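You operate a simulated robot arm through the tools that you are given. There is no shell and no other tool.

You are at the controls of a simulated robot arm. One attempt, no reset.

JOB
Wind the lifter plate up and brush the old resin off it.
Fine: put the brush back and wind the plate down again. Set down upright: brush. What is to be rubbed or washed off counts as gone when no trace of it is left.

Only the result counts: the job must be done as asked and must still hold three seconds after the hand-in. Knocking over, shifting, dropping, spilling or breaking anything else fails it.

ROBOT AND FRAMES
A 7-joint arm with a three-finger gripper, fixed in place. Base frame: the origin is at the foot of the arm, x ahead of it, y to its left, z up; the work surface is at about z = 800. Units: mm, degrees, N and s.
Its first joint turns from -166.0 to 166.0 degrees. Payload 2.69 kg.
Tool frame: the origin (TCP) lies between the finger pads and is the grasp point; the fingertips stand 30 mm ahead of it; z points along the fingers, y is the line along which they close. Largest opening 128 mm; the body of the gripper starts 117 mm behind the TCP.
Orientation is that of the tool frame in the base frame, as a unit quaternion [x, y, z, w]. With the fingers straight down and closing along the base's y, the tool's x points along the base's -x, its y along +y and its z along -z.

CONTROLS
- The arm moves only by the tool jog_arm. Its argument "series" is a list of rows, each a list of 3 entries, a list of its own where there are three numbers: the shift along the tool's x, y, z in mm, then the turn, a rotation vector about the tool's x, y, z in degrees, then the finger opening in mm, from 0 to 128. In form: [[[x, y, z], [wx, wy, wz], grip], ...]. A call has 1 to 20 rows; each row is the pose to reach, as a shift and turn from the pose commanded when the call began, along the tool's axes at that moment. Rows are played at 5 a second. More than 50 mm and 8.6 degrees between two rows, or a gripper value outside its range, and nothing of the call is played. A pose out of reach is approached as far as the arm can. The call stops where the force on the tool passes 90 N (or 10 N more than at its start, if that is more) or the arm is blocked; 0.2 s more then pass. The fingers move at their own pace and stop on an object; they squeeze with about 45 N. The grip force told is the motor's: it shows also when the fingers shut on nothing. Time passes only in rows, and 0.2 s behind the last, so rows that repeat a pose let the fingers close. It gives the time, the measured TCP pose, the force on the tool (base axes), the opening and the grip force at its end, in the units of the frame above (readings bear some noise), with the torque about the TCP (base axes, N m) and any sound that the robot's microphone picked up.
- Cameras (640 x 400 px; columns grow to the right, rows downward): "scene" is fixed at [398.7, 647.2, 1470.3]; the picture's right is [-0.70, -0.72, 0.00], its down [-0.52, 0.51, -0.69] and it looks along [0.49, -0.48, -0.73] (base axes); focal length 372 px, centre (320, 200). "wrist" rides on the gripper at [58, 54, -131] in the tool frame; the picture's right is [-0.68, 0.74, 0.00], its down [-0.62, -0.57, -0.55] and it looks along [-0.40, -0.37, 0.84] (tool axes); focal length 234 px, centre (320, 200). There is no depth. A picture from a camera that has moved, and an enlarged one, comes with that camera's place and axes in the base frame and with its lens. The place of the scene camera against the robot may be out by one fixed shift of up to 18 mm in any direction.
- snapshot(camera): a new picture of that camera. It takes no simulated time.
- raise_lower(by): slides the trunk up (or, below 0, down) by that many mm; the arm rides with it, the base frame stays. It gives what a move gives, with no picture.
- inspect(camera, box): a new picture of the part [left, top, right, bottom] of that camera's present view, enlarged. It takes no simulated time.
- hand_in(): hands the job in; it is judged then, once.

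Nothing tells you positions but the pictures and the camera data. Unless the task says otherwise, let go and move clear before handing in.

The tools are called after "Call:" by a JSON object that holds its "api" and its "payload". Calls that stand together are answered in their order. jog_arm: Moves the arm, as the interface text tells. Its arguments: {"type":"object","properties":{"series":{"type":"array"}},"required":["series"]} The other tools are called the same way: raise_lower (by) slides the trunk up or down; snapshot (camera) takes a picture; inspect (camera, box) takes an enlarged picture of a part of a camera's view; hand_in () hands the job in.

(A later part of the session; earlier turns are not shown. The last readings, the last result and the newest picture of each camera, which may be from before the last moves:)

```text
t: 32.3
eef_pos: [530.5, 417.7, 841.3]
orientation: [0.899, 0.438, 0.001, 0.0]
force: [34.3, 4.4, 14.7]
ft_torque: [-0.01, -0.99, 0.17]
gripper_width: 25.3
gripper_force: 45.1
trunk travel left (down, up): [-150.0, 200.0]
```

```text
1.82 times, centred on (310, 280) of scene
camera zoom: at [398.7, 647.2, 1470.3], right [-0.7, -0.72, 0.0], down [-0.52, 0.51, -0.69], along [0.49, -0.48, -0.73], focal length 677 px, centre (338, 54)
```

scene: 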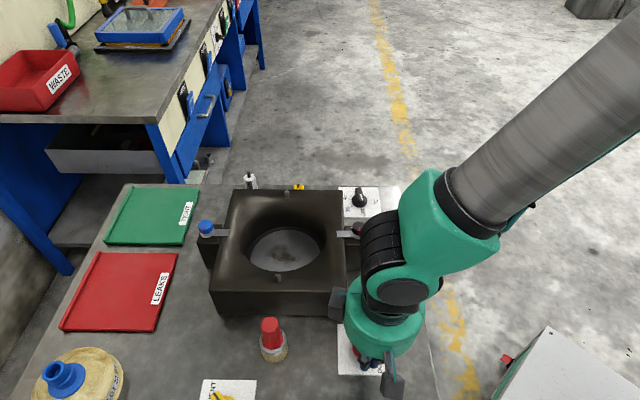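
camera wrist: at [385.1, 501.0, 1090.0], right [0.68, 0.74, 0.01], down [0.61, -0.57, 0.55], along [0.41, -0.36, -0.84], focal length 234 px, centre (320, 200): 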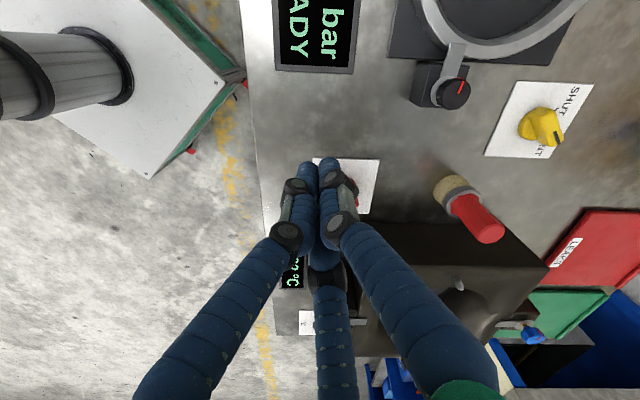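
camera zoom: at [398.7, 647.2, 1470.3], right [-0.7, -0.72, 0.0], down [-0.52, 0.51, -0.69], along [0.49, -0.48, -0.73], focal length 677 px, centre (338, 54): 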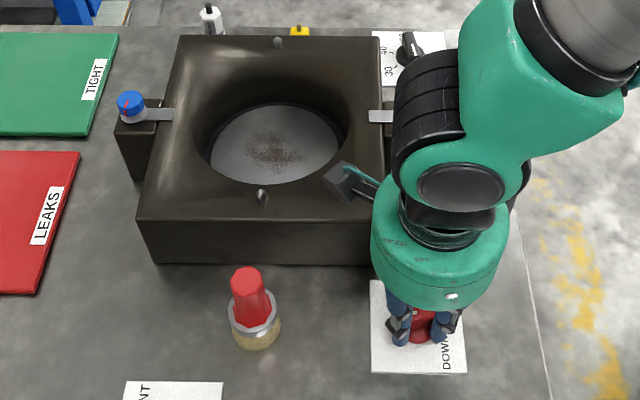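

The knob has followed through about 128°. I'll keep going to about 168° before re-gripping.

Call:
{"api": "jog_arm", "payload": {"series": [[[2.0, 1.2, 0], [0, 0, 8], 8], [[2.7, 1.4, 0], [0, 0, 16], 8], [[3.3, 1.6, 0], [0, 0, 24], 8], [[3.9, 2.0, 0], [0, 0, 32], 8], [[4.5, 2.4, 0], [0, 0, 40], 8], [[4.5, 2.4, 0], [0, 0, 40], 8]]}}

Call:
{"api": "inspect", "payload": {"camera": "wrist", "box": [250, 100, 400, 230]}}

Call:
{"api": "inspect", "payload": {"camera": "scene", "box": [180, 170, 440, 390]}}

```text
t: 33.5
eef_pos: [512.3, 404.9, 835.0]
orientation: [0.97, 0.232, 0.057, -0.054]
force: [-23.1, 79.9, 43.0]
ft_torque: [-1.33, 0.84, 1.41]
gripper_width: 35.9
gripper_force: 21.0
out of reach, approached as far as the arm can: row 1, 2, 3, 4, 5, 6
trunk travel left (down, up): [-150.0, 200.0]
stopped in row 6: the force on the tool passed its limit at 241 N (the readings are from after the stop); the commanded pose is now the measured one
```

```text
3.08 times, centred on (325, 165) of wrist
camera zoom: at [577.2, 365.9, 967.6], right [-0.26, -0.95, -0.15], down [-0.85, 0.16, 0.5], along [-0.46, 0.26, -0.85], focal length 720 px, centre (305, 308)
```

zoom: 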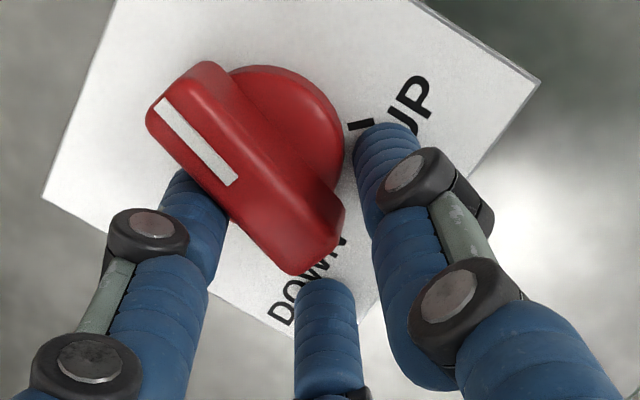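

```text
1.82 times, centred on (310, 280) of scene
camera zoom: at [398.7, 647.2, 1470.3], right [-0.7, -0.72, 0.0], down [-0.52, 0.51, -0.69], along [0.49, -0.48, -0.73], focal length 677 px, centre (338, 54)
```

zoom: 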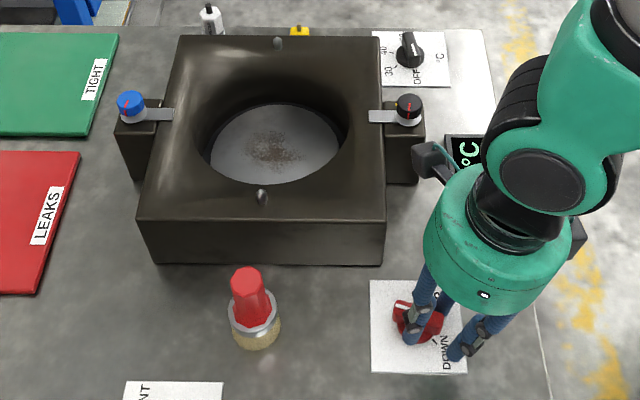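

The wrist hit its limit near 130° and the hand swung off, but the knob is now at roughly 145° from DOWN and nothing else was touched. I'll open, lift, and level the hand.

Call:
{"api": "jog_arm", "payload": {"series": [[[0, 0, 0], [0, 0, 0], 60], [[0, 0, 0], [0, 0, 0], 80], [[0, 0, -30], [0, 0, 0], 80], [[0, 0, -60], [0, 0, 0], 80], [[0, 0, -90], [0, 0, 0], 80], [[0, 0, -90], [-2.2, -3.9, 0], 80], [[0, 0, -90], [-4.5, -7.8, 0], 80], [[0, 0, -90], [-4.5, -7.8, 0], 80]]}}

Call:
{"api": "snapshot", "payload": {"camera": "wrist"}}

Call:
{"api": "snapshot", "payload": {"camera": "scene"}}

```text
t: 35.3
eef_pos: [482.5, 368.2, 880.5]
orientation: [0.97, 0.231, 0.048, -0.053]
force: [-0.1, -0.5, -1.0]
ft_torque: [0.02, -0.02, -0.02]
gripper_width: 79.9
gripper_force: 0.1
out of reach, approached as far as the arm can: row 3, 4, 5, 6, 7, 8
trunk travel left (down, up): [-150.0, 200.0]
```

```text
taken
camera wrist: at [548.7, 329.0, 1013.2], right [-0.27, -0.95, -0.14], down [-0.84, 0.16, 0.52], along [-0.47, 0.26, -0.84], focal length 234 px, centre (320, 200)
```

wrist: 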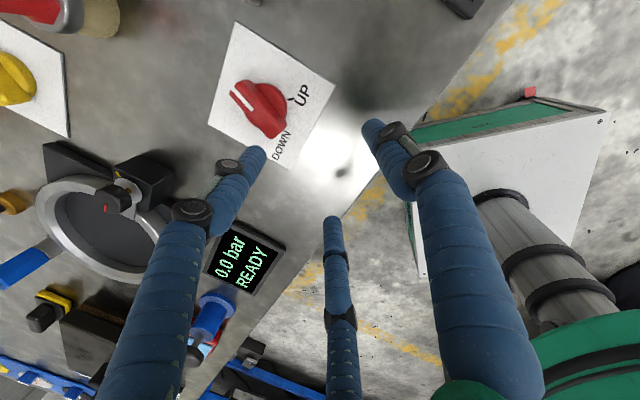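

```text
taken
```

scene: 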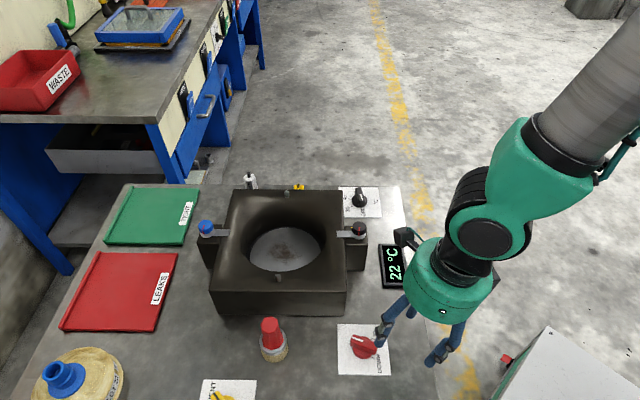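

The hand is clear of the knob, but still at the edge of the wrist's range. I'll turn it back the other way to get well inside its range again.

Call:
{"api": "jog_arm", "payload": {"series": [[[0, 0, 0], [0, 0, -8], 80], [[0, 0, 0], [0, 0, -16], 80], [[0, 0, 0], [0, 0, -24], 80], [[0, 0, 0], [0, 0, -32], 80], [[0, 0, 0], [0, 0, -40], 80], [[0, 0, 0], [0, 0, -48], 80], [[0, 0, 0], [0, 0, -56], 80], [[0, 0, 0], [0, 0, -64], 80], [[0, 0, 0], [0, 0, -64], 80]]}}

Call:
{"api": "snapshot", "payload": {"camera": "scene"}}

```text
t: 37.3
eef_pos: [481.1, 368.1, 881.3]
orientation: [0.701, 0.71, 0.068, -0.019]
force: [0.5, -0.7, 0.4]
ft_torque: [-0.03, -0.04, 0.0]
gripper_width: 80.1
gripper_force: 0.2
trunk travel left (down, up): [-150.0, 200.0]
```

```text
taken
```

scene: 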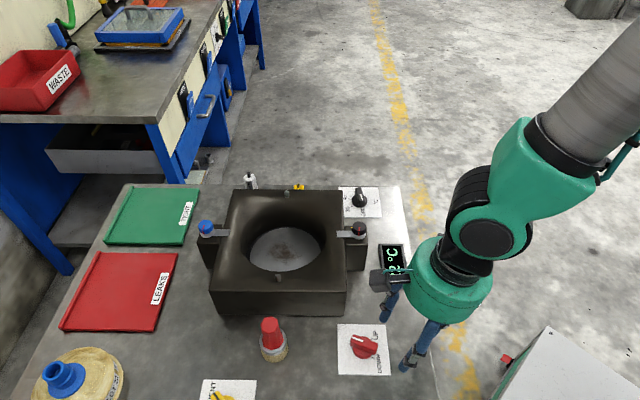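

Call:
{"api": "jog_arm", "payload": {"series": [[[0, 0, 0], [2, -3.5, 0], 80], [[0, 0, 0], [4, -7, 0], 80], [[0, 0, -40], [4, -7, 0], 80], [[0, 0, -40], [4, -7, 0], 80]]}}

```text
t: 38.3
eef_pos: [478.7, 361.4, 921.8]
orientation: [0.704, 0.711, 0.002, 0.0]
force: [-0.8, -0.8, 0.9]
ft_torque: [0.04, -0.04, 0.0]
gripper_width: 80.1
gripper_force: 0.1
trunk travel left (down, up): [-150.0, 200.0]
```

Call:
{"api": "jog_arm", "payload": {"series": [[[3, 4, 0], [0, 0, -8], 80], [[6, 7, 0], [0, 0, -16], 80], [[9, 10, 0], [0, 0, -24], 80], [[12, 14, 0], [0, 0, -32], 80], [[15, 17, 0], [0, 0, -40], 80], [[18, 21, 0], [0, 0, -48], 80], [[21, 24, 0], [0, 0, -56], 80], [[24, 28, 0], [0, 0, -64], 80], [[27, 31, 0], [0, 0, -72], 80], [[30, 35, 0], [0, 0, -80], 80], [[33, 38, 0], [0, 0, -88], 80], [[36, 42, 0], [0, 0, -96], 80], [[39, 46, 0], [0, 0, -104], 80], [[42, 50, 0], [0, 0, -112], 80], [[45, 54, 0], [0, 0, -120], 80], [[47.5, 56.3, 0], [0, 0, -124], 80], [[47.5, 56.3, 0], [0, 0, -124], 80]]}}

Call:
{"api": "snapshot", "payload": {"camera": "wrist"}}

Call:
{"api": "inspect", "payload": {"camera": "wrist", "box": [250, 80, 400, 210]}}

Call:
{"api": "inspect", "payload": {"camera": "scene", "box": [200, 170, 420, 390]}}

```text
t: 41.9
eef_pos: [534.3, 410.2, 921.5]
orientation: [-0.299, 0.954, 0.001, 0.001]
force: [-0.7, 0.2, 0.5]
ft_torque: [0.02, 0.0, 0.02]
gripper_width: 80.3
gripper_force: 0.0
trunk travel left (down, up): [-150.0, 200.0]
```

```text
taken
camera wrist: at [456.2, 420.7, 1052.5], right [0.14, 0.99, 0.0], down [0.83, -0.12, 0.55], along [0.54, -0.07, -0.84], focal length 234 px, centre (320, 200)
```

wrist: 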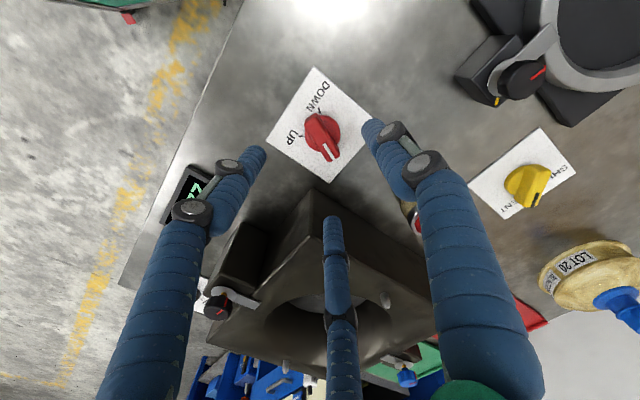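

```text
3.08 times, centred on (325, 145) of wrist
camera zoom: at [456.2, 420.7, 1052.5], right [0.14, 0.99, 0.0], down [0.83, -0.12, 0.55], along [0.54, -0.07, -0.84], focal length 720 px, centre (305, 369)
```

zoom: 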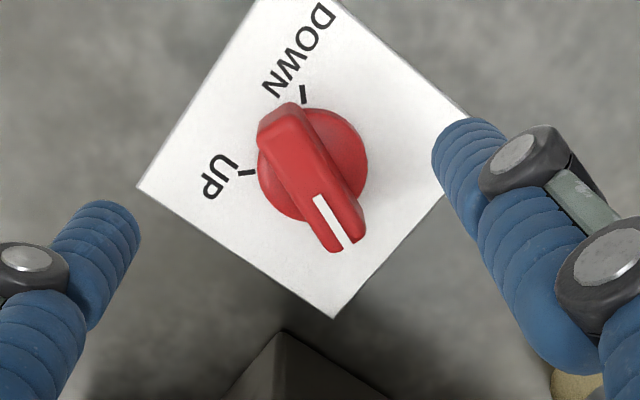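

```text
1.82 times, centred on (310, 280) of scene
camera zoom: at [398.7, 647.2, 1470.3], right [-0.7, -0.72, 0.0], down [-0.52, 0.51, -0.69], along [0.49, -0.48, -0.73], focal length 677 px, centre (338, 54)
```

zoom: 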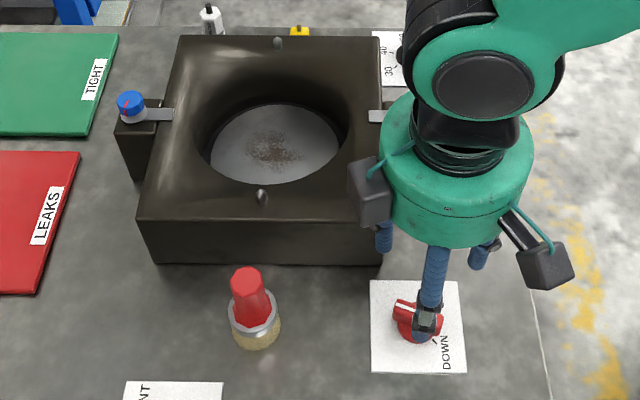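

The pointer is now about 156° round, at base angle ~24°. I'll turn the hand 11° to line up with the bar, descend and grip again.

Call:
{"api": "jog_arm", "payload": {"series": [[[0.4, -0.6, 0], [0, 0, 6], 60], [[0.4, -0.6, 0], [0, 0, 11], 60], [[0.4, -0.6, 40], [0, 0, 11], 60], [[0.4, -0.6, 79], [0, 0, 11], 60], [[0.4, -0.6, 79], [0, 0, 11], 60], [[0.4, -0.6, 79], [0, 0, 11], 30], [[0.4, -0.6, 79], [0, 0, 11], 8], [[0.4, -0.6, 79], [0, 0, 11], 8], [[0.4, -0.6, 79], [0, 0, 11], 8]]}}

Call:
{"api": "inspect", "payload": {"camera": "wrist", "box": [250, 100, 400, 230]}}

```text
t: 43.9
eef_pos: [534.2, 407.6, 840.6]
orientation: [-0.205, 0.979, 0.001, 0.0]
force: [12.3, -29.2, -2.7]
ft_torque: [-0.72, -0.33, -0.01]
gripper_width: 25.5
gripper_force: 44.4
trunk travel left (down, up): [-150.0, 200.0]
```

```text
3.08 times, centred on (325, 165) of wrist
camera zoom: at [460.0, 433.4, 973.2], right [0.32, 0.95, 0.0], down [0.79, -0.27, 0.55], along [0.52, -0.18, -0.84], focal length 720 px, centre (305, 308)
```

zoom: 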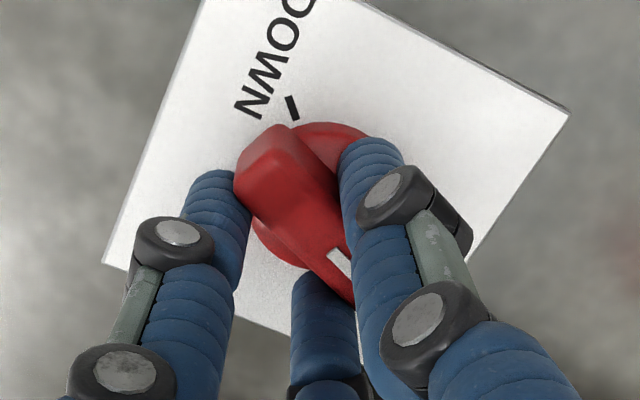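

Call:
{"api": "jog_arm", "payload": {"series": [[[0.7, -1.7, 0], [0, 0, 8], 8], [[1.4, -1.6, 0], [0, 0, 16], 8], [[2.0, -1.4, 0], [0, 0, 24], 8], [[2.6, -1.0, 0], [0, 0, 32], 8], [[3.2, -0.6, 0], [0, 0, 40], 8], [[3.2, -0.6, 0], [0, 0, 40], 8]]}}

```text
t: 45.3
eef_pos: [532.2, 408.4, 841.4]
orientation: [0.143, 0.99, 0.001, 0.0]
force: [-19.6, 7.4, -9.3]
ft_torque: [0.4, 0.98, 0.14]
gripper_width: 25.5
gripper_force: 44.6
trunk travel left (down, up): [-150.0, 200.0]
```

Call:
{"api": "jog_arm", "payload": {"series": [[[1.9, 0.0, 0], [0, 0, 8], 8], [[2.6, 0.2, 0], [0, 0, 16], 8], [[3.3, 0.4, 0], [0, 0, 24], 8], [[4.0, 0.8, 0], [0, 0, 32], 8], [[4.6, 1.2, 0], [0, 0, 40], 8], [[4.6, 1.2, 0], [0, 0, 40], 8]]}}

Call:
{"api": "inspect", "payload": {"camera": "scene", "box": [180, 170, 440, 390]}}

```text
t: 46.7
eef_pos: [529.4, 411.5, 841.7]
orientation: [0.473, 0.881, 0.002, -0.001]
force: [-1.1, 8.7, -16.1]
ft_torque: [-0.13, -0.19, 0.0]
gripper_width: 25.6
gripper_force: 44.9
trunk travel left (down, up): [-150.0, 200.0]
```

```text
1.82 times, centred on (310, 280) of scene
camera zoom: at [398.7, 647.2, 1470.3], right [-0.7, -0.72, 0.0], down [-0.52, 0.51, -0.69], along [0.49, -0.48, -0.73], focal length 677 px, centre (338, 54)
```

zoom: 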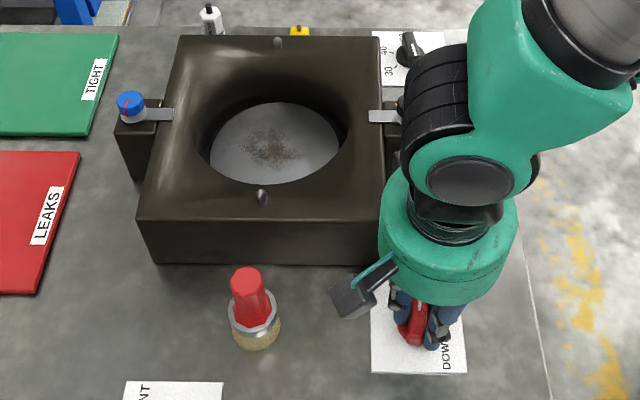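

The knob is at about 236° and the plate is clearly rising. I'll finish the turn to the UP mark.

Call:
{"api": "jog_arm", "payload": {"series": [[[0.7, 0.3, 0.5], [0, 0, 8], 8], [[1.4, 0.6, 0.8], [0, 0, 16], 8], [[2.0, 1.2, 0.8], [0, 0, 24], 8], [[2.4, 1.6, 0.8], [0, 0, 30], 8], [[2.7, 1.8, 0.8], [0, 0, 33.5], 8], [[2.7, 1.8, 0.8], [0, 0, 33.5], 8]]}}

Call:
{"api": "inspect", "payload": {"camera": "scene", "box": [180, 170, 440, 390]}}

Call:
{"api": "inspect", "payload": {"camera": "wrist", "box": [250, 100, 400, 230]}}

```text
t: 48.1
eef_pos: [528.6, 413.8, 841.7]
orientation: [0.707, 0.707, 0.002, -0.001]
force: [-3.1, 8.0, 3.5]
ft_torque: [-0.12, 0.01, 0.02]
gripper_width: 25.8
gripper_force: 44.8
trunk travel left (down, up): [-150.0, 200.0]
```

```text
1.82 times, centred on (310, 280) of scene
camera zoom: at [398.7, 647.2, 1470.3], right [-0.7, -0.72, 0.0], down [-0.52, 0.51, -0.69], along [0.49, -0.48, -0.73], focal length 677 px, centre (338, 54)
```

zoom: 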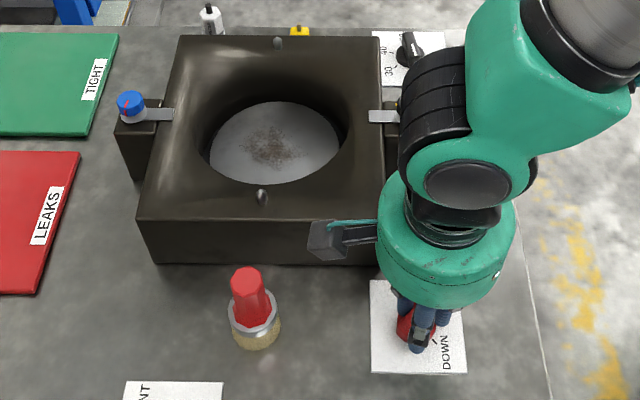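

```text
3.08 times, centred on (325, 165) of wrist
camera zoom: at [581.9, 472.3, 973.4], right [0.74, -0.68, 0.0], down [-0.57, -0.62, 0.55], along [-0.37, -0.4, -0.84], focal length 720 px, centre (305, 308)
```

zoom: 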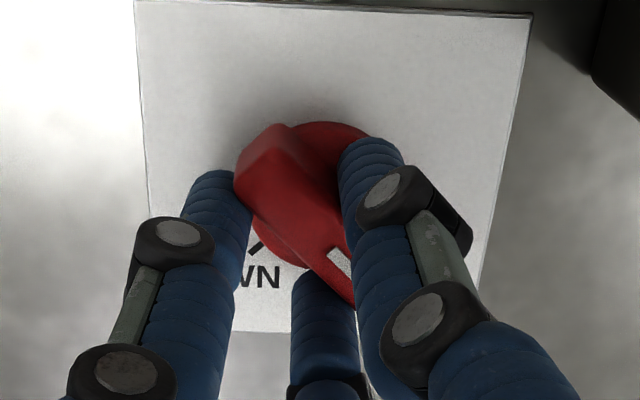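

Call:
{"api": "jog_arm", "payload": {"series": [[[0.3, 0.3, 0], [0, 0, 3], 8], [[0.5, 0.4, 0], [0, 0, 6], 8], [[0.5, 0.4, 0], [0, 0, 6], 8]]}}

Call:
{"api": "inspect", "payload": {"camera": "wrist", "box": [250, 100, 400, 230]}}

```text
t: 48.9
eef_pos: [528.7, 416.0, 842.1]
orientation: [0.743, 0.67, 0.002, -0.001]
force: [-3.3, 13.0, 6.3]
ft_torque: [0.29, -0.07, 1.67]
gripper_width: 25.8
gripper_force: 45.4
trunk travel left (down, up): [-150.0, 200.0]
```

```text
3.08 times, centred on (325, 165) of wrist
camera zoom: at [587.6, 466.9, 973.3], right [0.66, -0.75, 0.0], down [-0.63, -0.56, 0.55], along [-0.41, -0.36, -0.84], focal length 720 px, centre (305, 308)
```

zoom: 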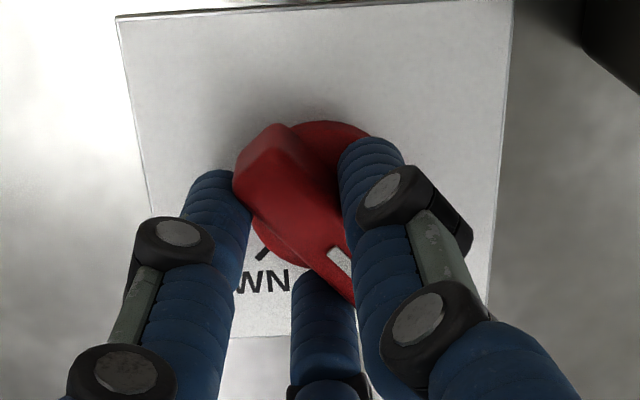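

The torque has jumped to 1.7 N·m, so the knob is against its UP stop. I'll let go, lift clear and check the knob and the plate.

Call:
{"api": "jog_arm", "payload": {"series": [[[0, 0, 0], [0, 0, 0], 60], [[0, 0, 0], [0, 0, 0], 60], [[0, 0, -40], [0, 0, 0], 60], [[0, 0, -80], [0, 0, 0], 60], [[0, 0, -120], [0, 0, 0], 60], [[0, 0, -158], [0, 0, 0], 60], [[0, 0, -158], [0, 0, -6], 60], [[0, 0, -158], [0, 0, -6], 60]]}}

Call:
{"api": "snapshot", "payload": {"camera": "wrist"}}

Call:
{"api": "inspect", "payload": {"camera": "scene", "box": [180, 170, 440, 390]}}

```text
t: 50.7
eef_pos: [529.0, 414.5, 1000.1]
orientation: [0.706, 0.709, 0.001, 0.0]
force: [0.0, 0.5, -0.3]
ft_torque: [0.01, -0.02, 0.0]
gripper_width: 60.3
gripper_force: 0.0
trunk travel left (down, up): [-150.0, 200.0]
```

```text
taken
camera wrist: at [582.2, 471.7, 1130.5], right [0.74, -0.67, 0.0], down [-0.56, -0.62, 0.55], along [-0.37, -0.4, -0.84], focal length 234 px, centre (320, 200)
```

wrist: 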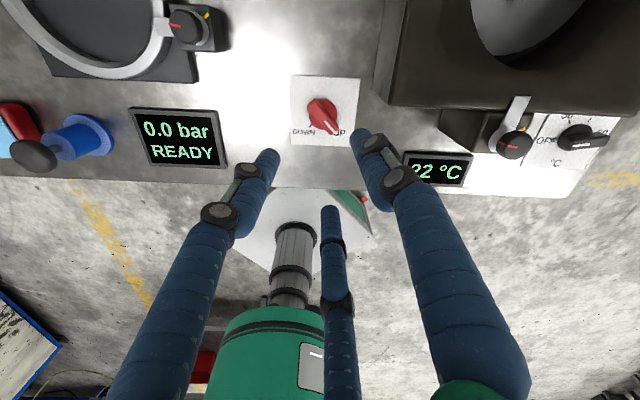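

```text
1.82 times, centred on (310, 280) of scene
camera zoom: at [398.7, 647.2, 1470.3], right [-0.7, -0.72, 0.0], down [-0.52, 0.51, -0.69], along [0.49, -0.48, -0.73], focal length 677 px, centre (338, 54)
```

zoom: 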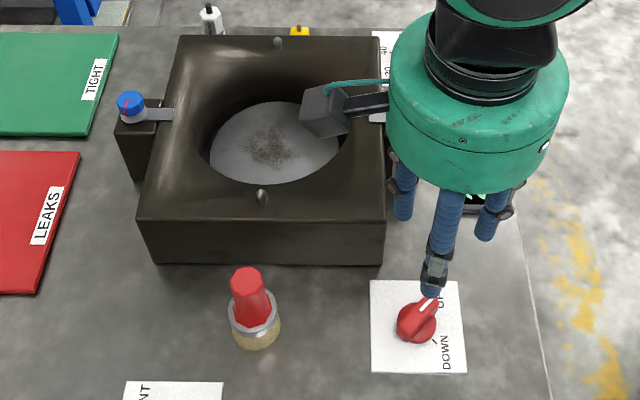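

The knob points to UP and the plate has risen in the well. Now I'll turn the hand back and look at the brush and the plate from above.

Call:
{"api": "jog_arm", "payload": {"series": [[[5, 6, -20], [0, 0, -8], 60], [[10, 12, -40], [0, 0, -16], 60], [[15, 18, -60], [0, 0, -24], 60], [[20, 24, -60], [0, 0, -32], 60], [[25, 30, -60], [0, 0, -40], 60], [[30, 36, -60], [0, 0, -48], 60], [[35, 42, -60], [0, 0, -56], 60], [[40, 48, -60], [0, 0, -64], 60], [[45, 54, -60], [0, 0, -72], 60], [[50, 60, -60], [0, 0, -80], 60], [[55, 66, -60], [0, 0, -88], 60], [[60, 70, -60], [0, 0, -90], 60], [[60, 70, -60], [0, 0, -90], 60]]}}

Call:
{"api": "snapshot", "payload": {"camera": "wrist"}}

Call:
{"api": "inspect", "payload": {"camera": "wrist", "box": [320, 0, 520, 125]}}

Call:
{"api": "inspect", "payload": {"camera": "scene", "box": [180, 170, 440, 390]}}

```text
t: 53.5
eef_pos: [598.7, 474.1, 1059.6]
orientation: [-0.002, 1.0, 0.001, 0.0]
force: [-0.6, 0.4, 0.0]
ft_torque: [0.0, -0.02, 0.01]
gripper_width: 59.9
gripper_force: 0.1
trunk travel left (down, up): [-150.0, 200.0]
```

```text
taken
camera wrist: at [539.3, 526.9, 1190.8], right [0.67, 0.74, 0.0], down [0.62, -0.56, 0.55], along [0.41, -0.37, -0.84], focal length 234 px, centre (320, 200)
```

wrist: 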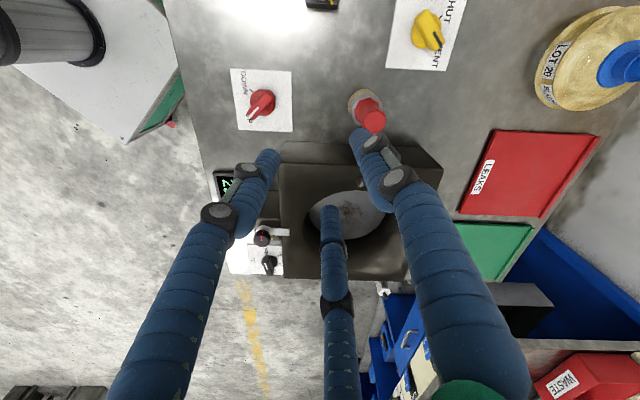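

```text
3.20 times, centred on (420, 62) of wrist
camera zoom: at [539.3, 526.9, 1190.8], right [0.67, 0.74, 0.0], down [0.62, -0.56, 0.55], along [0.41, -0.37, -0.84], focal length 749 px, centre (0, 640)
```

zoom: 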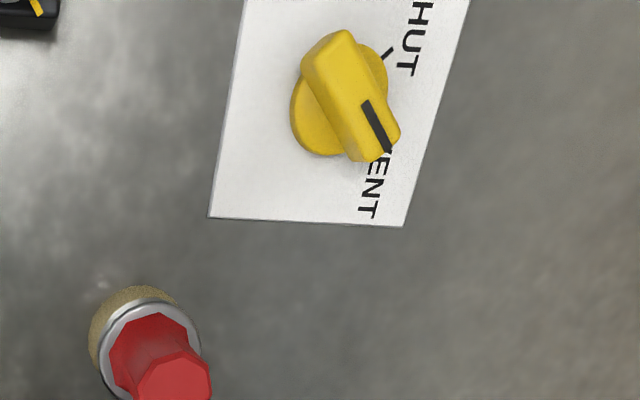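

```text
1.82 times, centred on (310, 280) of scene
camera zoom: at [398.7, 647.2, 1470.3], right [-0.7, -0.72, 0.0], down [-0.52, 0.51, -0.69], along [0.49, -0.48, -0.73], focal length 677 px, centre (338, 54)
```

zoom: 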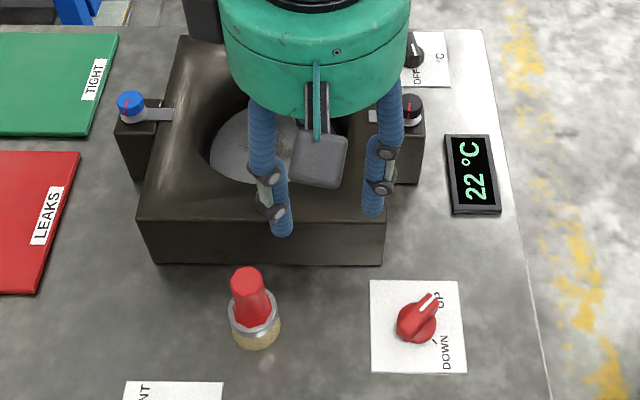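

Call:
{"api": "inspect", "payload": {"camera": "wrist", "box": [330, 75, 410, 145]}}

Call:
{"api": "inspect", "payload": {"camera": "wrist", "box": [230, 130, 450, 290]}}

Call:
{"api": "inspect", "payload": {"camera": "scene", "box": [240, 300, 310, 375]}}

```text
5.71 times, centred on (370, 110) of wrist
camera zoom: at [539.3, 526.9, 1190.8], right [0.67, 0.74, 0.0], down [0.62, -0.56, 0.55], along [0.41, -0.37, -0.84], focal length 1338 px, centre (34, 714)
```

zoom: 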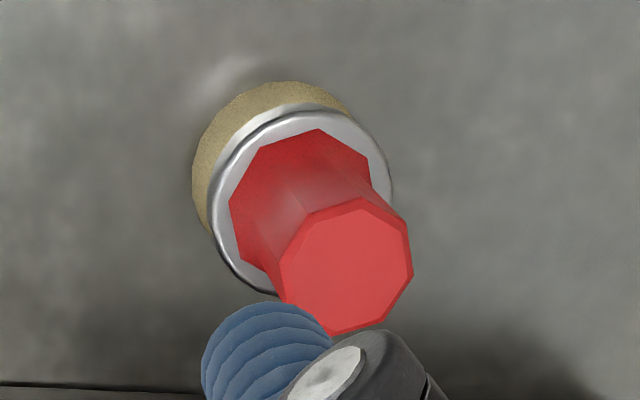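

```text
2.50 times, centred on (340, 210) of wrist
camera zoom: at [539.3, 526.9, 1190.8], right [0.67, 0.74, 0.0], down [0.62, -0.56, 0.55], along [0.41, -0.37, -0.84], focal length 585 px, centre (270, 175)
```

zoom: 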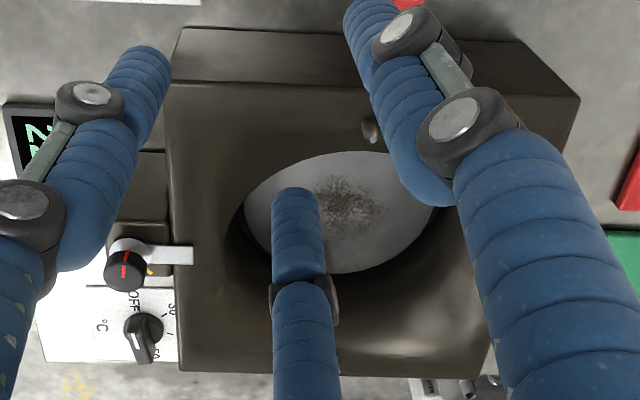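

```text
5.33 times, centred on (275, 338) of scene
camera zoom: at [398.7, 647.2, 1470.3], right [-0.7, -0.72, 0.0], down [-0.52, 0.51, -0.69], along [0.49, -0.48, -0.73], focal length 1985 px, centre (560, -533)
```

zoom: 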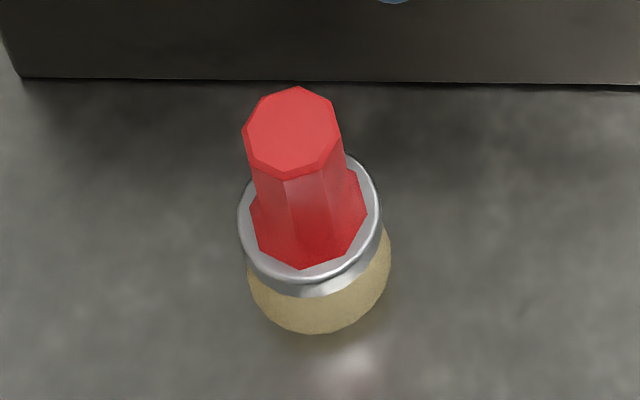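

The brush stands at about (640, 526), with its ferrule top at z≈834 and handle top at z≈900. I'll move above it and check alignment before descending.

Call:
{"api": "jog_arm", "payload": {"series": [[[-20, 26, 0], [0, 0, 0], 64], [[-41.3, 51.9, 0], [0, 0, 0], 64], [[-41.3, 51.9, 40], [0, 0, 0], 64], [[-41.3, 51.9, 80], [0, 0, 0], 64], [[-41.3, 51.9, 100], [0, 0, 0], 64], [[-41.3, 51.9, 100], [0, 0, 0], 64]]}}

Call:
{"api": "snapshot", "payload": {"camera": "wrist"}}

Call:
{"api": "inspect", "payload": {"camera": "scene", "box": [200, 250, 350, 390]}}

```text
t: 54.9
eef_pos: [639.5, 526.9, 958.8]
orientation: [-0.002, 1.0, 0.001, 0.0]
force: [0.3, -0.3, -0.4]
ft_torque: [-0.01, -0.05, -0.03]
gripper_width: 64.1
gripper_force: 0.0
trunk travel left (down, up): [-150.0, 200.0]
```

```text
taken
camera wrist: at [580.8, 579.6, 1090.6], right [0.67, 0.74, 0.0], down [0.62, -0.57, 0.55], along [0.41, -0.37, -0.84], focal length 234 px, centre (320, 200)
```

wrist: 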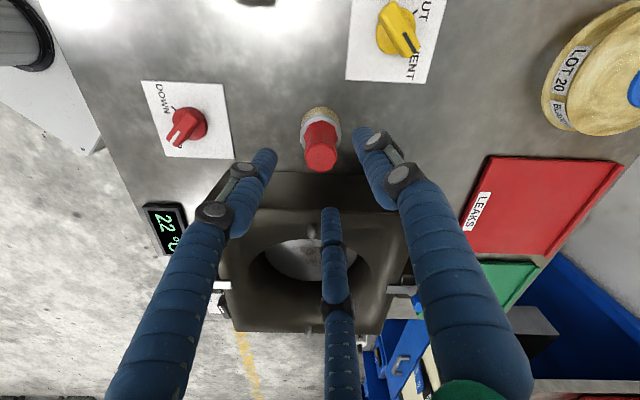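

```text
2.86 times, centred on (275, 320) of scene
camera zoom: at [398.7, 647.2, 1470.3], right [-0.7, -0.72, 0.0], down [-0.52, 0.51, -0.69], along [0.49, -0.48, -0.73], focal length 1063 px, centre (449, -143)
```

zoom: 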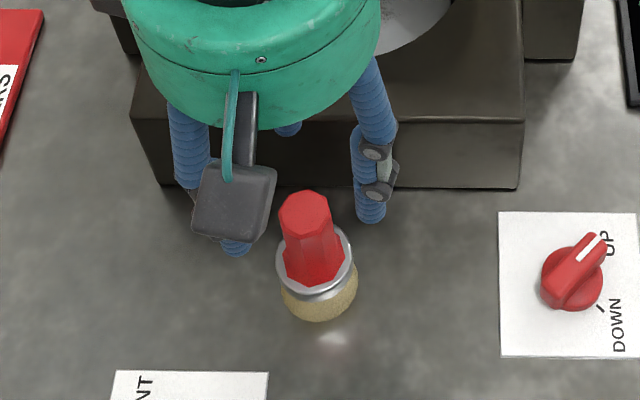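

Call:
{"api": "inspect", "payload": {"camera": "wrist", "box": [270, 90, 370, 190]}}

```text
4.00 times, centred on (320, 140) of wrist
camera zoom: at [580.8, 579.6, 1090.6], right [0.67, 0.74, 0.0], down [0.62, -0.57, 0.55], along [0.41, -0.37, -0.84], focal length 937 px, centre (320, 440)
```

zoom: 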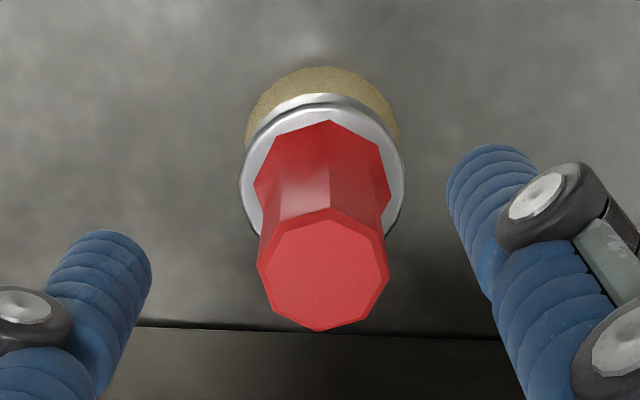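

Alignment is within about 1 mm. I'll descend so the tips come to z≈852 and close on the handle.

Call:
{"api": "jog_arm", "payload": {"series": [[[-0.8, 0.9, 25], [0, 0, 0], 64], [[-0.8, 0.9, 50], [0, 0, 0], 64], [[-0.8, 0.9, 77], [0, 0, 0], 64], [[-0.8, 0.9, 77], [0, 0, 0], 64], [[-0.8, 0.9, 77], [0, 0, 0], 40], [[-0.8, 0.9, 77], [0, 0, 0], 15], [[-0.8, 0.9, 77], [0, 0, 0], 15], [[-0.8, 0.9, 77], [0, 0, 0], 15]]}}

Call:
{"api": "snapshot", "payload": {"camera": "wrist"}}

Call:
{"api": "inspect", "payload": {"camera": "scene", "box": [200, 250, 350, 390]}}

```text
t: 56.7
eef_pos: [640.0, 527.9, 881.7]
orientation: [-0.001, 1.0, 0.0, 0.0]
force: [-0.1, 1.4, -0.5]
ft_torque: [0.03, 0.0, 0.0]
gripper_width: 27.9
gripper_force: 45.3
trunk travel left (down, up): [-150.0, 200.0]
```

```text
taken
camera wrist: at [581.4, 580.8, 1013.7], right [0.67, 0.74, 0.0], down [0.62, -0.57, 0.55], along [0.41, -0.37, -0.84], focal length 234 px, centre (320, 200)
```

wrist: 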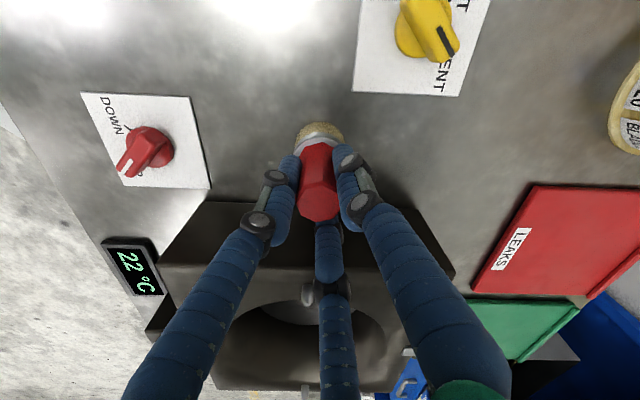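

```text
2.86 times, centred on (275, 320) of scene
camera zoom: at [398.7, 647.2, 1470.3], right [-0.7, -0.72, 0.0], down [-0.52, 0.51, -0.69], along [0.49, -0.48, -0.73], focal length 1063 px, centre (449, -143)
```

zoom: 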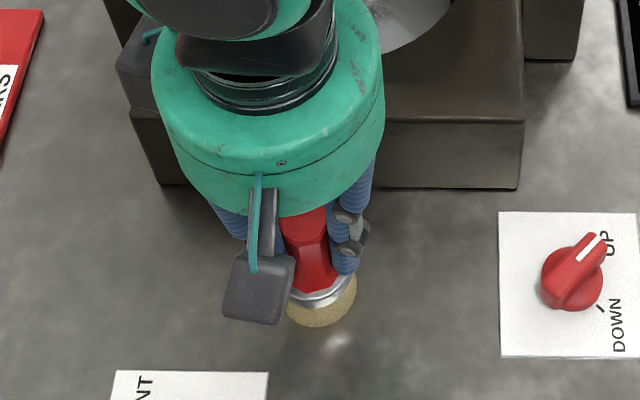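

The brush is gripped; it stood with the TCP at (640, 527.5, 881.7). I'll lift it and carry it high round to the starting side, to view the raised plate from a second angle.

Call:
{"api": "jog_arm", "payload": {"series": [[[0, 0, -15], [0, 0, 0], 15], [[0, 0, -50], [0, 0, 0], 15], [[0, 0, -95], [0, 0, 0], 15], [[0, 0, -140], [0, 0, 0], 15], [[0, 0, -180], [0, 0, 0], 15], [[-14, -45, -180], [0, 0, 0], 15], [[-28, -90, -180], [0, 0, 0], 15], [[-42, -135, -180], [0, 0, 0], 15], [[-56, -180, -180], [0, 0, 0], 15], [[-70, -225, -180], [0, 0, 0], 15], [[-84, -270, -180], [0, 0, 0], 15], [[-87, -280, -180], [0, 0, 0], 15], [[-87, -280, -180], [0, 0, 0], 15]]}}

Call:
{"api": "snapshot", "payload": {"camera": "wrist"}}

Call:
{"api": "inspect", "payload": {"camera": "wrist", "box": [320, 0, 520, 125]}}

Call:
{"api": "inspect", "payload": {"camera": "scene", "box": [200, 170, 380, 300]}}

```text
t: 59.5
eef_pos: [728.4, 246.3, 1061.6]
orientation: [-0.002, 1.0, 0.001, 0.0]
force: [0.0, -0.6, -1.0]
ft_torque: [0.0, 0.01, 0.01]
gripper_width: 28.0
gripper_force: 44.6
trunk travel left (down, up): [-150.0, 200.0]
```

```text
taken
camera wrist: at [669.5, 299.8, 1193.4], right [0.67, 0.74, 0.0], down [0.62, -0.57, 0.55], along [0.41, -0.37, -0.84], focal length 234 px, centre (320, 200)
```

wrist: 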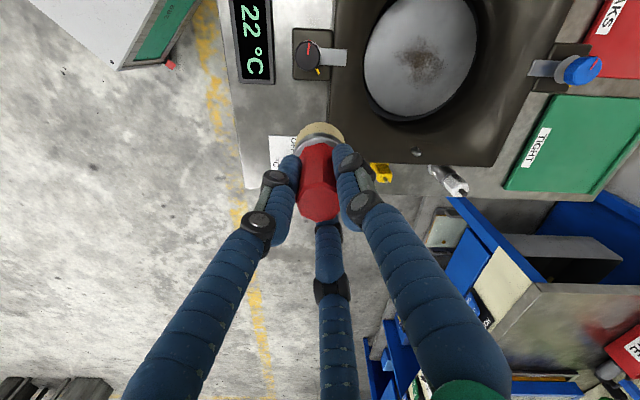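

```text
3.20 times, centred on (420, 62) of wrist
camera zoom: at [669.5, 299.8, 1193.4], right [0.67, 0.74, 0.0], down [0.62, -0.57, 0.55], along [0.41, -0.37, -0.84], focal length 749 px, centre (0, 640)
```

zoom: 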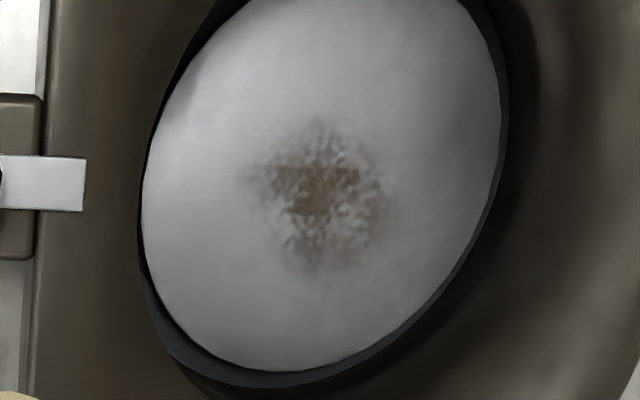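

```text
3.08 times, centred on (290, 235) of scene
camera zoom: at [398.7, 647.2, 1470.3], right [-0.7, -0.72, 0.0], down [-0.52, 0.51, -0.69], along [0.49, -0.48, -0.73], focal length 1145 px, centre (412, 92)
```

zoom: 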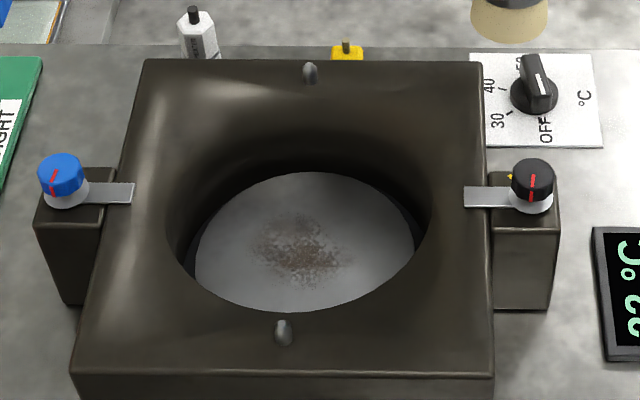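

The stain centre is near (769, 387), about 65–75 mm across, on a plate about 148 mm in diameter at z≈826–841. I'll bring the brush over the centre of the well and lower it partway.

Call:
{"api": "jog_arm", "payload": {"series": [[[-10, 36, 0], [0, 0, 0], 15], [[-20, 72, 0], [0, 0, 0], 15], [[-30, 108, 0], [0, 0, 0], 15], [[-40.6, 140.7, 0], [0, 0, 0], 15], [[-40.6, 140.7, 40], [0, 0, 0], 15], [[-40.6, 140.7, 80], [0, 0, 0], 15], [[-40.6, 140.7, 110], [0, 0, 0], 15], [[-40.6, 140.7, 126], [0, 0, 0], 15], [[-40.6, 140.7, 126], [0, 0, 0], 15]]}}

Call:
{"api": "snapshot", "payload": {"camera": "wrist"}}

Call:
{"api": "inspect", "payload": {"camera": "scene", "box": [200, 150, 380, 300]}}

```text
t: 61.5
eef_pos: [768.2, 387.9, 937.1]
orientation: [-0.001, 1.0, 0.001, 0.0]
force: [0.5, -1.0, -1.2]
ft_torque: [-0.01, 0.02, 0.0]
gripper_width: 27.7
gripper_force: 45.0
trunk travel left (down, up): [-150.0, 200.0]
```

```text
taken
camera wrist: at [709.5, 441.4, 1067.5], right [0.67, 0.74, 0.0], down [0.62, -0.57, 0.55], along [0.41, -0.37, -0.84], focal length 234 px, centre (320, 200)
```

wrist: 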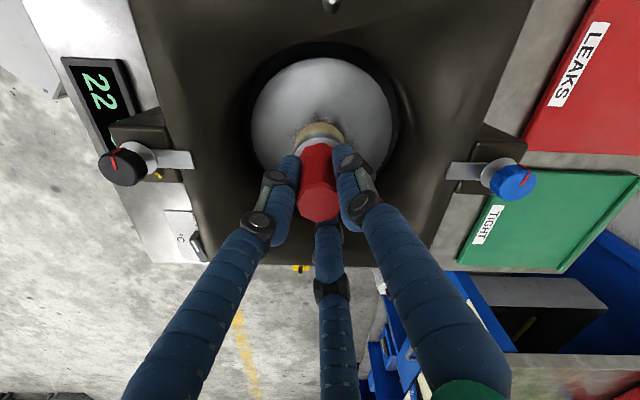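

```text
2.67 times, centred on (290, 225) of scene
camera zoom: at [398.7, 647.2, 1470.3], right [-0.7, -0.72, 0.0], down [-0.52, 0.51, -0.69], along [0.49, -0.48, -0.73], focal length 992 px, centre (400, 133)
```

zoom: 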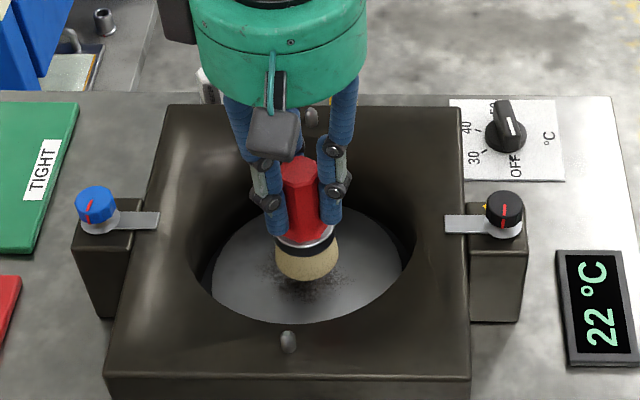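

Call:
{"api": "jog_arm", "payload": {"series": [[[0, 0, 4], [0, 0, 0], 15], [[0, 0, 8], [0, 0, 0], 15], [[0, 0, 12], [0, 0, 0], 15], [[0, 0, 12], [0, 0, 0], 15]]}}

Call:
{"api": "inspect", "payload": {"camera": "scene", "box": [240, 200, 340, 280]}}

```text
t: 62.5
eef_pos: [768.0, 388.2, 923.9]
orientation: [-0.001, 1.0, 0.001, 0.0]
force: [0.0, 0.2, -1.2]
ft_torque: [0.01, 0.01, -0.01]
gripper_width: 27.8
gripper_force: 44.2
trunk travel left (down, up): [-150.0, 200.0]
```

```text
5.00 times, centred on (290, 240) of scene
camera zoom: at [398.7, 647.2, 1470.3], right [-0.7, -0.72, 0.0], down [-0.52, 0.51, -0.69], along [0.49, -0.48, -0.73], focal length 1861 px, centre (470, 0)
```

zoom: 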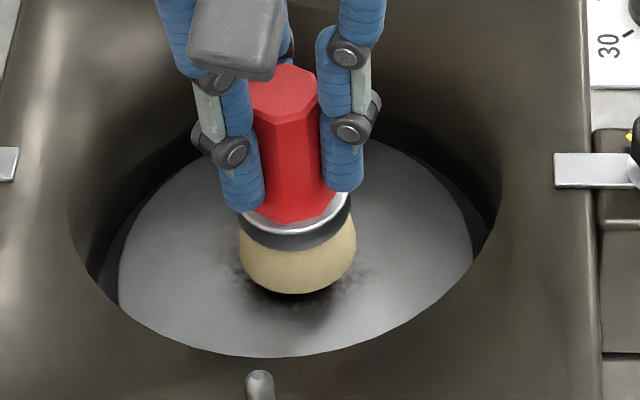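

Call:
{"api": "jog_arm", "payload": {"series": [[[0, 0, 2], [0, 0, 0], 15], [[0, 0, 4], [0, 0, 0], 15], [[0, 0, 5], [0, 0, 0], 15], [[0, 0, 5], [0, 0, 0], 15]]}}

Call:
{"api": "inspect", "payload": {"camera": "scene", "box": [240, 200, 340, 280]}}

```text
t: 63.5
eef_pos: [768.7, 389.1, 919.2]
orientation: [0.0, 1.0, 0.0, 0.0]
force: [-0.2, -0.1, -1.0]
ft_torque: [-0.01, 0.0, 0.01]
gripper_width: 27.9
gripper_force: 44.9
trunk travel left (down, up): [-150.0, 200.0]
```

```text
5.00 times, centred on (290, 240) of scene
camera zoom: at [398.7, 647.2, 1470.3], right [-0.7, -0.72, 0.0], down [-0.52, 0.51, -0.69], along [0.49, -0.48, -0.73], focal length 1861 px, centre (470, 0)
```

zoom: 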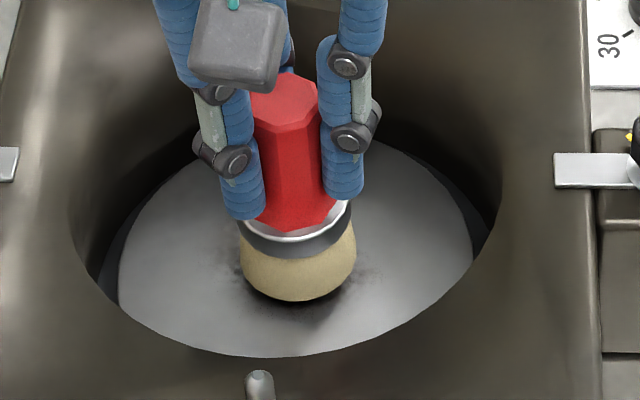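

Call:
{"api": "jog_arm", "payload": {"series": [[[0, 0, 2], [0, 0, 0], 15], [[0, 0, 4], [0, 0, 0], 15], [[0, 0, 4], [0, 0, 0], 15]]}}

Call:
{"api": "inspect", "payload": {"camera": "scene", "box": [240, 200, 340, 280]}}

```text
t: 64.3
eef_pos: [769.0, 387.2, 914.3]
orientation: [-0.001, 1.0, 0.001, 0.0]
force: [0.3, -0.2, -0.6]
ft_torque: [-0.01, 0.01, 0.01]
gripper_width: 28.0
gripper_force: 44.9
trunk travel left (down, up): [-150.0, 200.0]
```

```text
5.00 times, centred on (290, 240) of scene
camera zoom: at [398.7, 647.2, 1470.3], right [-0.7, -0.72, 0.0], down [-0.52, 0.51, -0.69], along [0.49, -0.48, -0.73], focal length 1861 px, centre (470, 0)
```

zoom: 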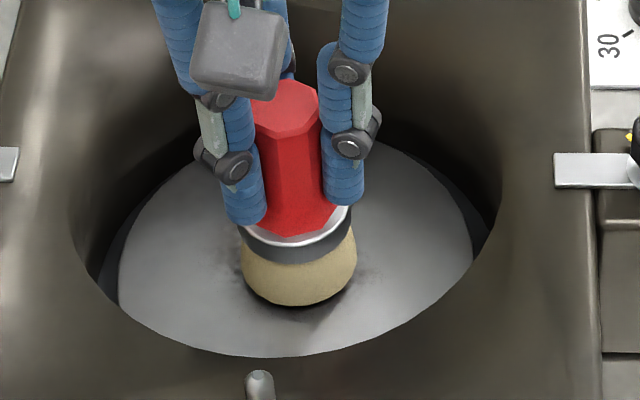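

Call:
{"api": "jog_arm", "payload": {"series": [[[0, 0, 1.5], [0, 0, 0], 15], [[0, 0, 3], [0, 0, 0], 15], [[0, 0, 3], [0, 0, 0], 15]]}}

Call:
{"api": "inspect", "payload": {"camera": "scene", "box": [240, 200, 340, 280]}}

```text
t: 65.1
eef_pos: [768.9, 388.7, 911.4]
orientation: [-0.001, 1.0, 0.0, -0.001]
force: [-0.7, 0.3, -1.1]
ft_torque: [0.01, 0.05, 0.0]
gripper_width: 28.0
gripper_force: 45.0
trunk travel left (down, up): [-150.0, 200.0]
```

```text
5.00 times, centred on (290, 240) of scene
camera zoom: at [398.7, 647.2, 1470.3], right [-0.7, -0.72, 0.0], down [-0.52, 0.51, -0.69], along [0.49, -0.48, -0.73], focal length 1861 px, centre (470, 0)
```

zoom: 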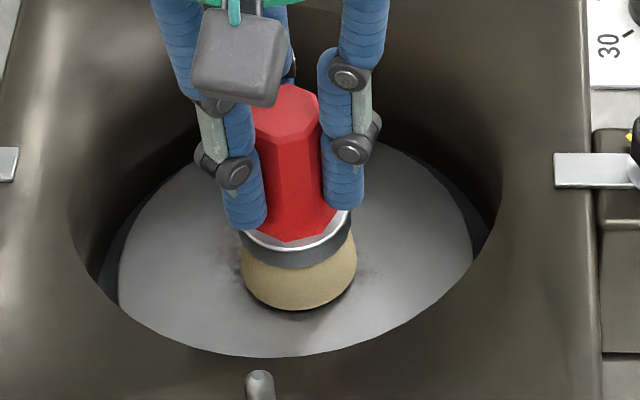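

Call:
{"api": "jog_arm", "payload": {"series": [[[0, 0, 1.5], [0, 0, 0], 15], [[0, 0, 3], [0, 0, 0], 15], [[0, 0, 3], [0, 0, 0], 15]]}}

Call:
{"api": "inspect", "payload": {"camera": "scene", "box": [240, 200, 340, 280]}}

```text
t: 65.9
eef_pos: [769.6, 388.6, 909.4]
orientation: [0.0, 1.0, 0.0, -0.001]
force: [-0.2, -0.8, -0.4]
ft_torque: [-0.03, 0.01, -0.03]
gripper_width: 27.8
gripper_force: 45.1
trunk travel left (down, up): [-150.0, 200.0]
```

```text
5.00 times, centred on (290, 240) of scene
camera zoom: at [398.7, 647.2, 1470.3], right [-0.7, -0.72, 0.0], down [-0.52, 0.51, -0.69], along [0.49, -0.48, -0.73], focal length 1861 px, centre (470, 0)
```

zoom: 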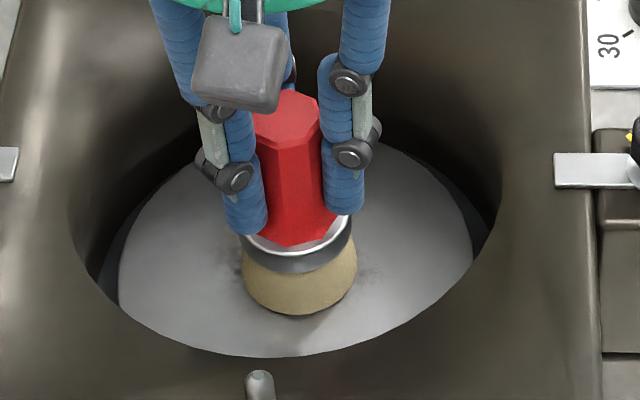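

Call:
{"api": "jog_arm", "payload": {"series": [[[0, 0, 1], [0, 0, 0], 15], [[0, 0, 2], [0, 0, 0], 15], [[0, 0, 2], [0, 0, 0], 15]]}}

Call:
{"api": "inspect", "payload": {"camera": "scene", "box": [240, 200, 340, 280]}}

```text
t: 66.7
eef_pos: [768.6, 388.3, 907.7]
orientation: [0.0, 1.0, 0.0, 0.0]
force: [-0.5, 0.0, 3.3]
ft_torque: [0.03, 0.09, 0.01]
gripper_width: 27.6
gripper_force: 44.8
trunk travel left (down, up): [-150.0, 200.0]
```

```text
5.00 times, centred on (290, 240) of scene
camera zoom: at [398.7, 647.2, 1470.3], right [-0.7, -0.72, 0.0], down [-0.52, 0.51, -0.69], along [0.49, -0.48, -0.73], focal length 1861 px, centre (470, 0)
```

zoom: 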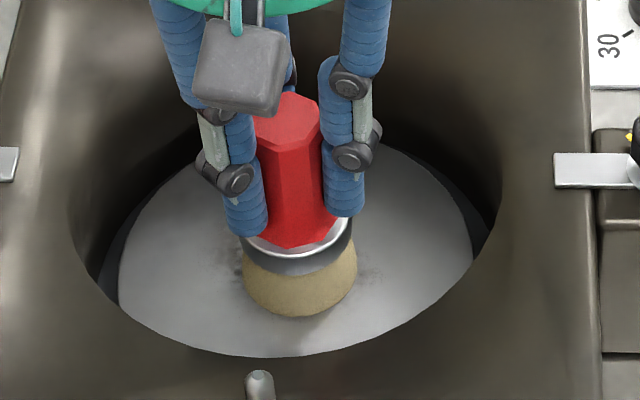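

The bristles touch the plate at TCP z≈907.5 (plate top z≈826). I'll press lightly and start with a small circle to check the rubbing force.

Call:
{"api": "jog_arm", "payload": {"series": [[[0, 0, 0.6], [0, 0, 0], 15], [[12, 0, 0.6], [0, 0, 0], 15], [[8.5, 8.5, 0.6], [0, 0, 0], 15], [[0, 12, 0.6], [0, 0, 0], 15], [[-8.5, 8.5, 0.6], [0, 0, 0], 15], [[-12, 0, 0.6], [0, 0, 0], 15], [[-8.5, -8.5, 0.6], [0, 0, 0], 15], [[0, -12, 0.6], [0, 0, 0], 15], [[8.5, -8.5, 0.6], [0, 0, 0], 15], [[12, 0, 0.6], [0, 0, 0], 15]]}}

Call:
{"api": "inspect", "payload": {"camera": "scene", "box": [240, 200, 340, 280]}}

```text
t: 68.9
eef_pos: [755.6, 388.9, 906.4]
orientation: [-0.002, 1.0, 0.001, 0.0]
force: [-0.2, 0.3, 6.2]
ft_torque: [0.08, 0.15, -0.01]
gripper_width: 27.9
gripper_force: 44.8
trunk travel left (down, up): [-150.0, 200.0]
```

```text
5.00 times, centred on (290, 240) of scene
camera zoom: at [398.7, 647.2, 1470.3], right [-0.7, -0.72, 0.0], down [-0.52, 0.51, -0.69], along [0.49, -0.48, -0.73], focal length 1861 px, centre (470, 0)
```

zoom: 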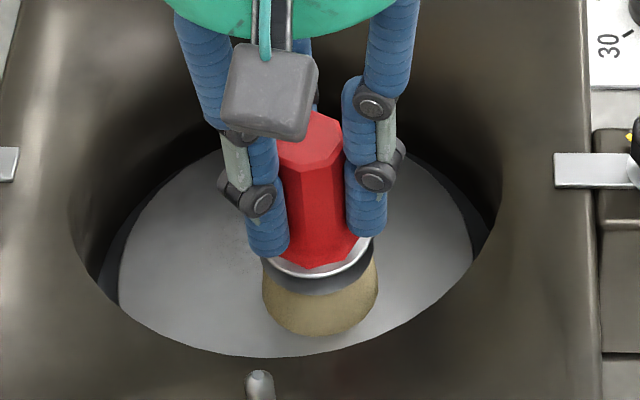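

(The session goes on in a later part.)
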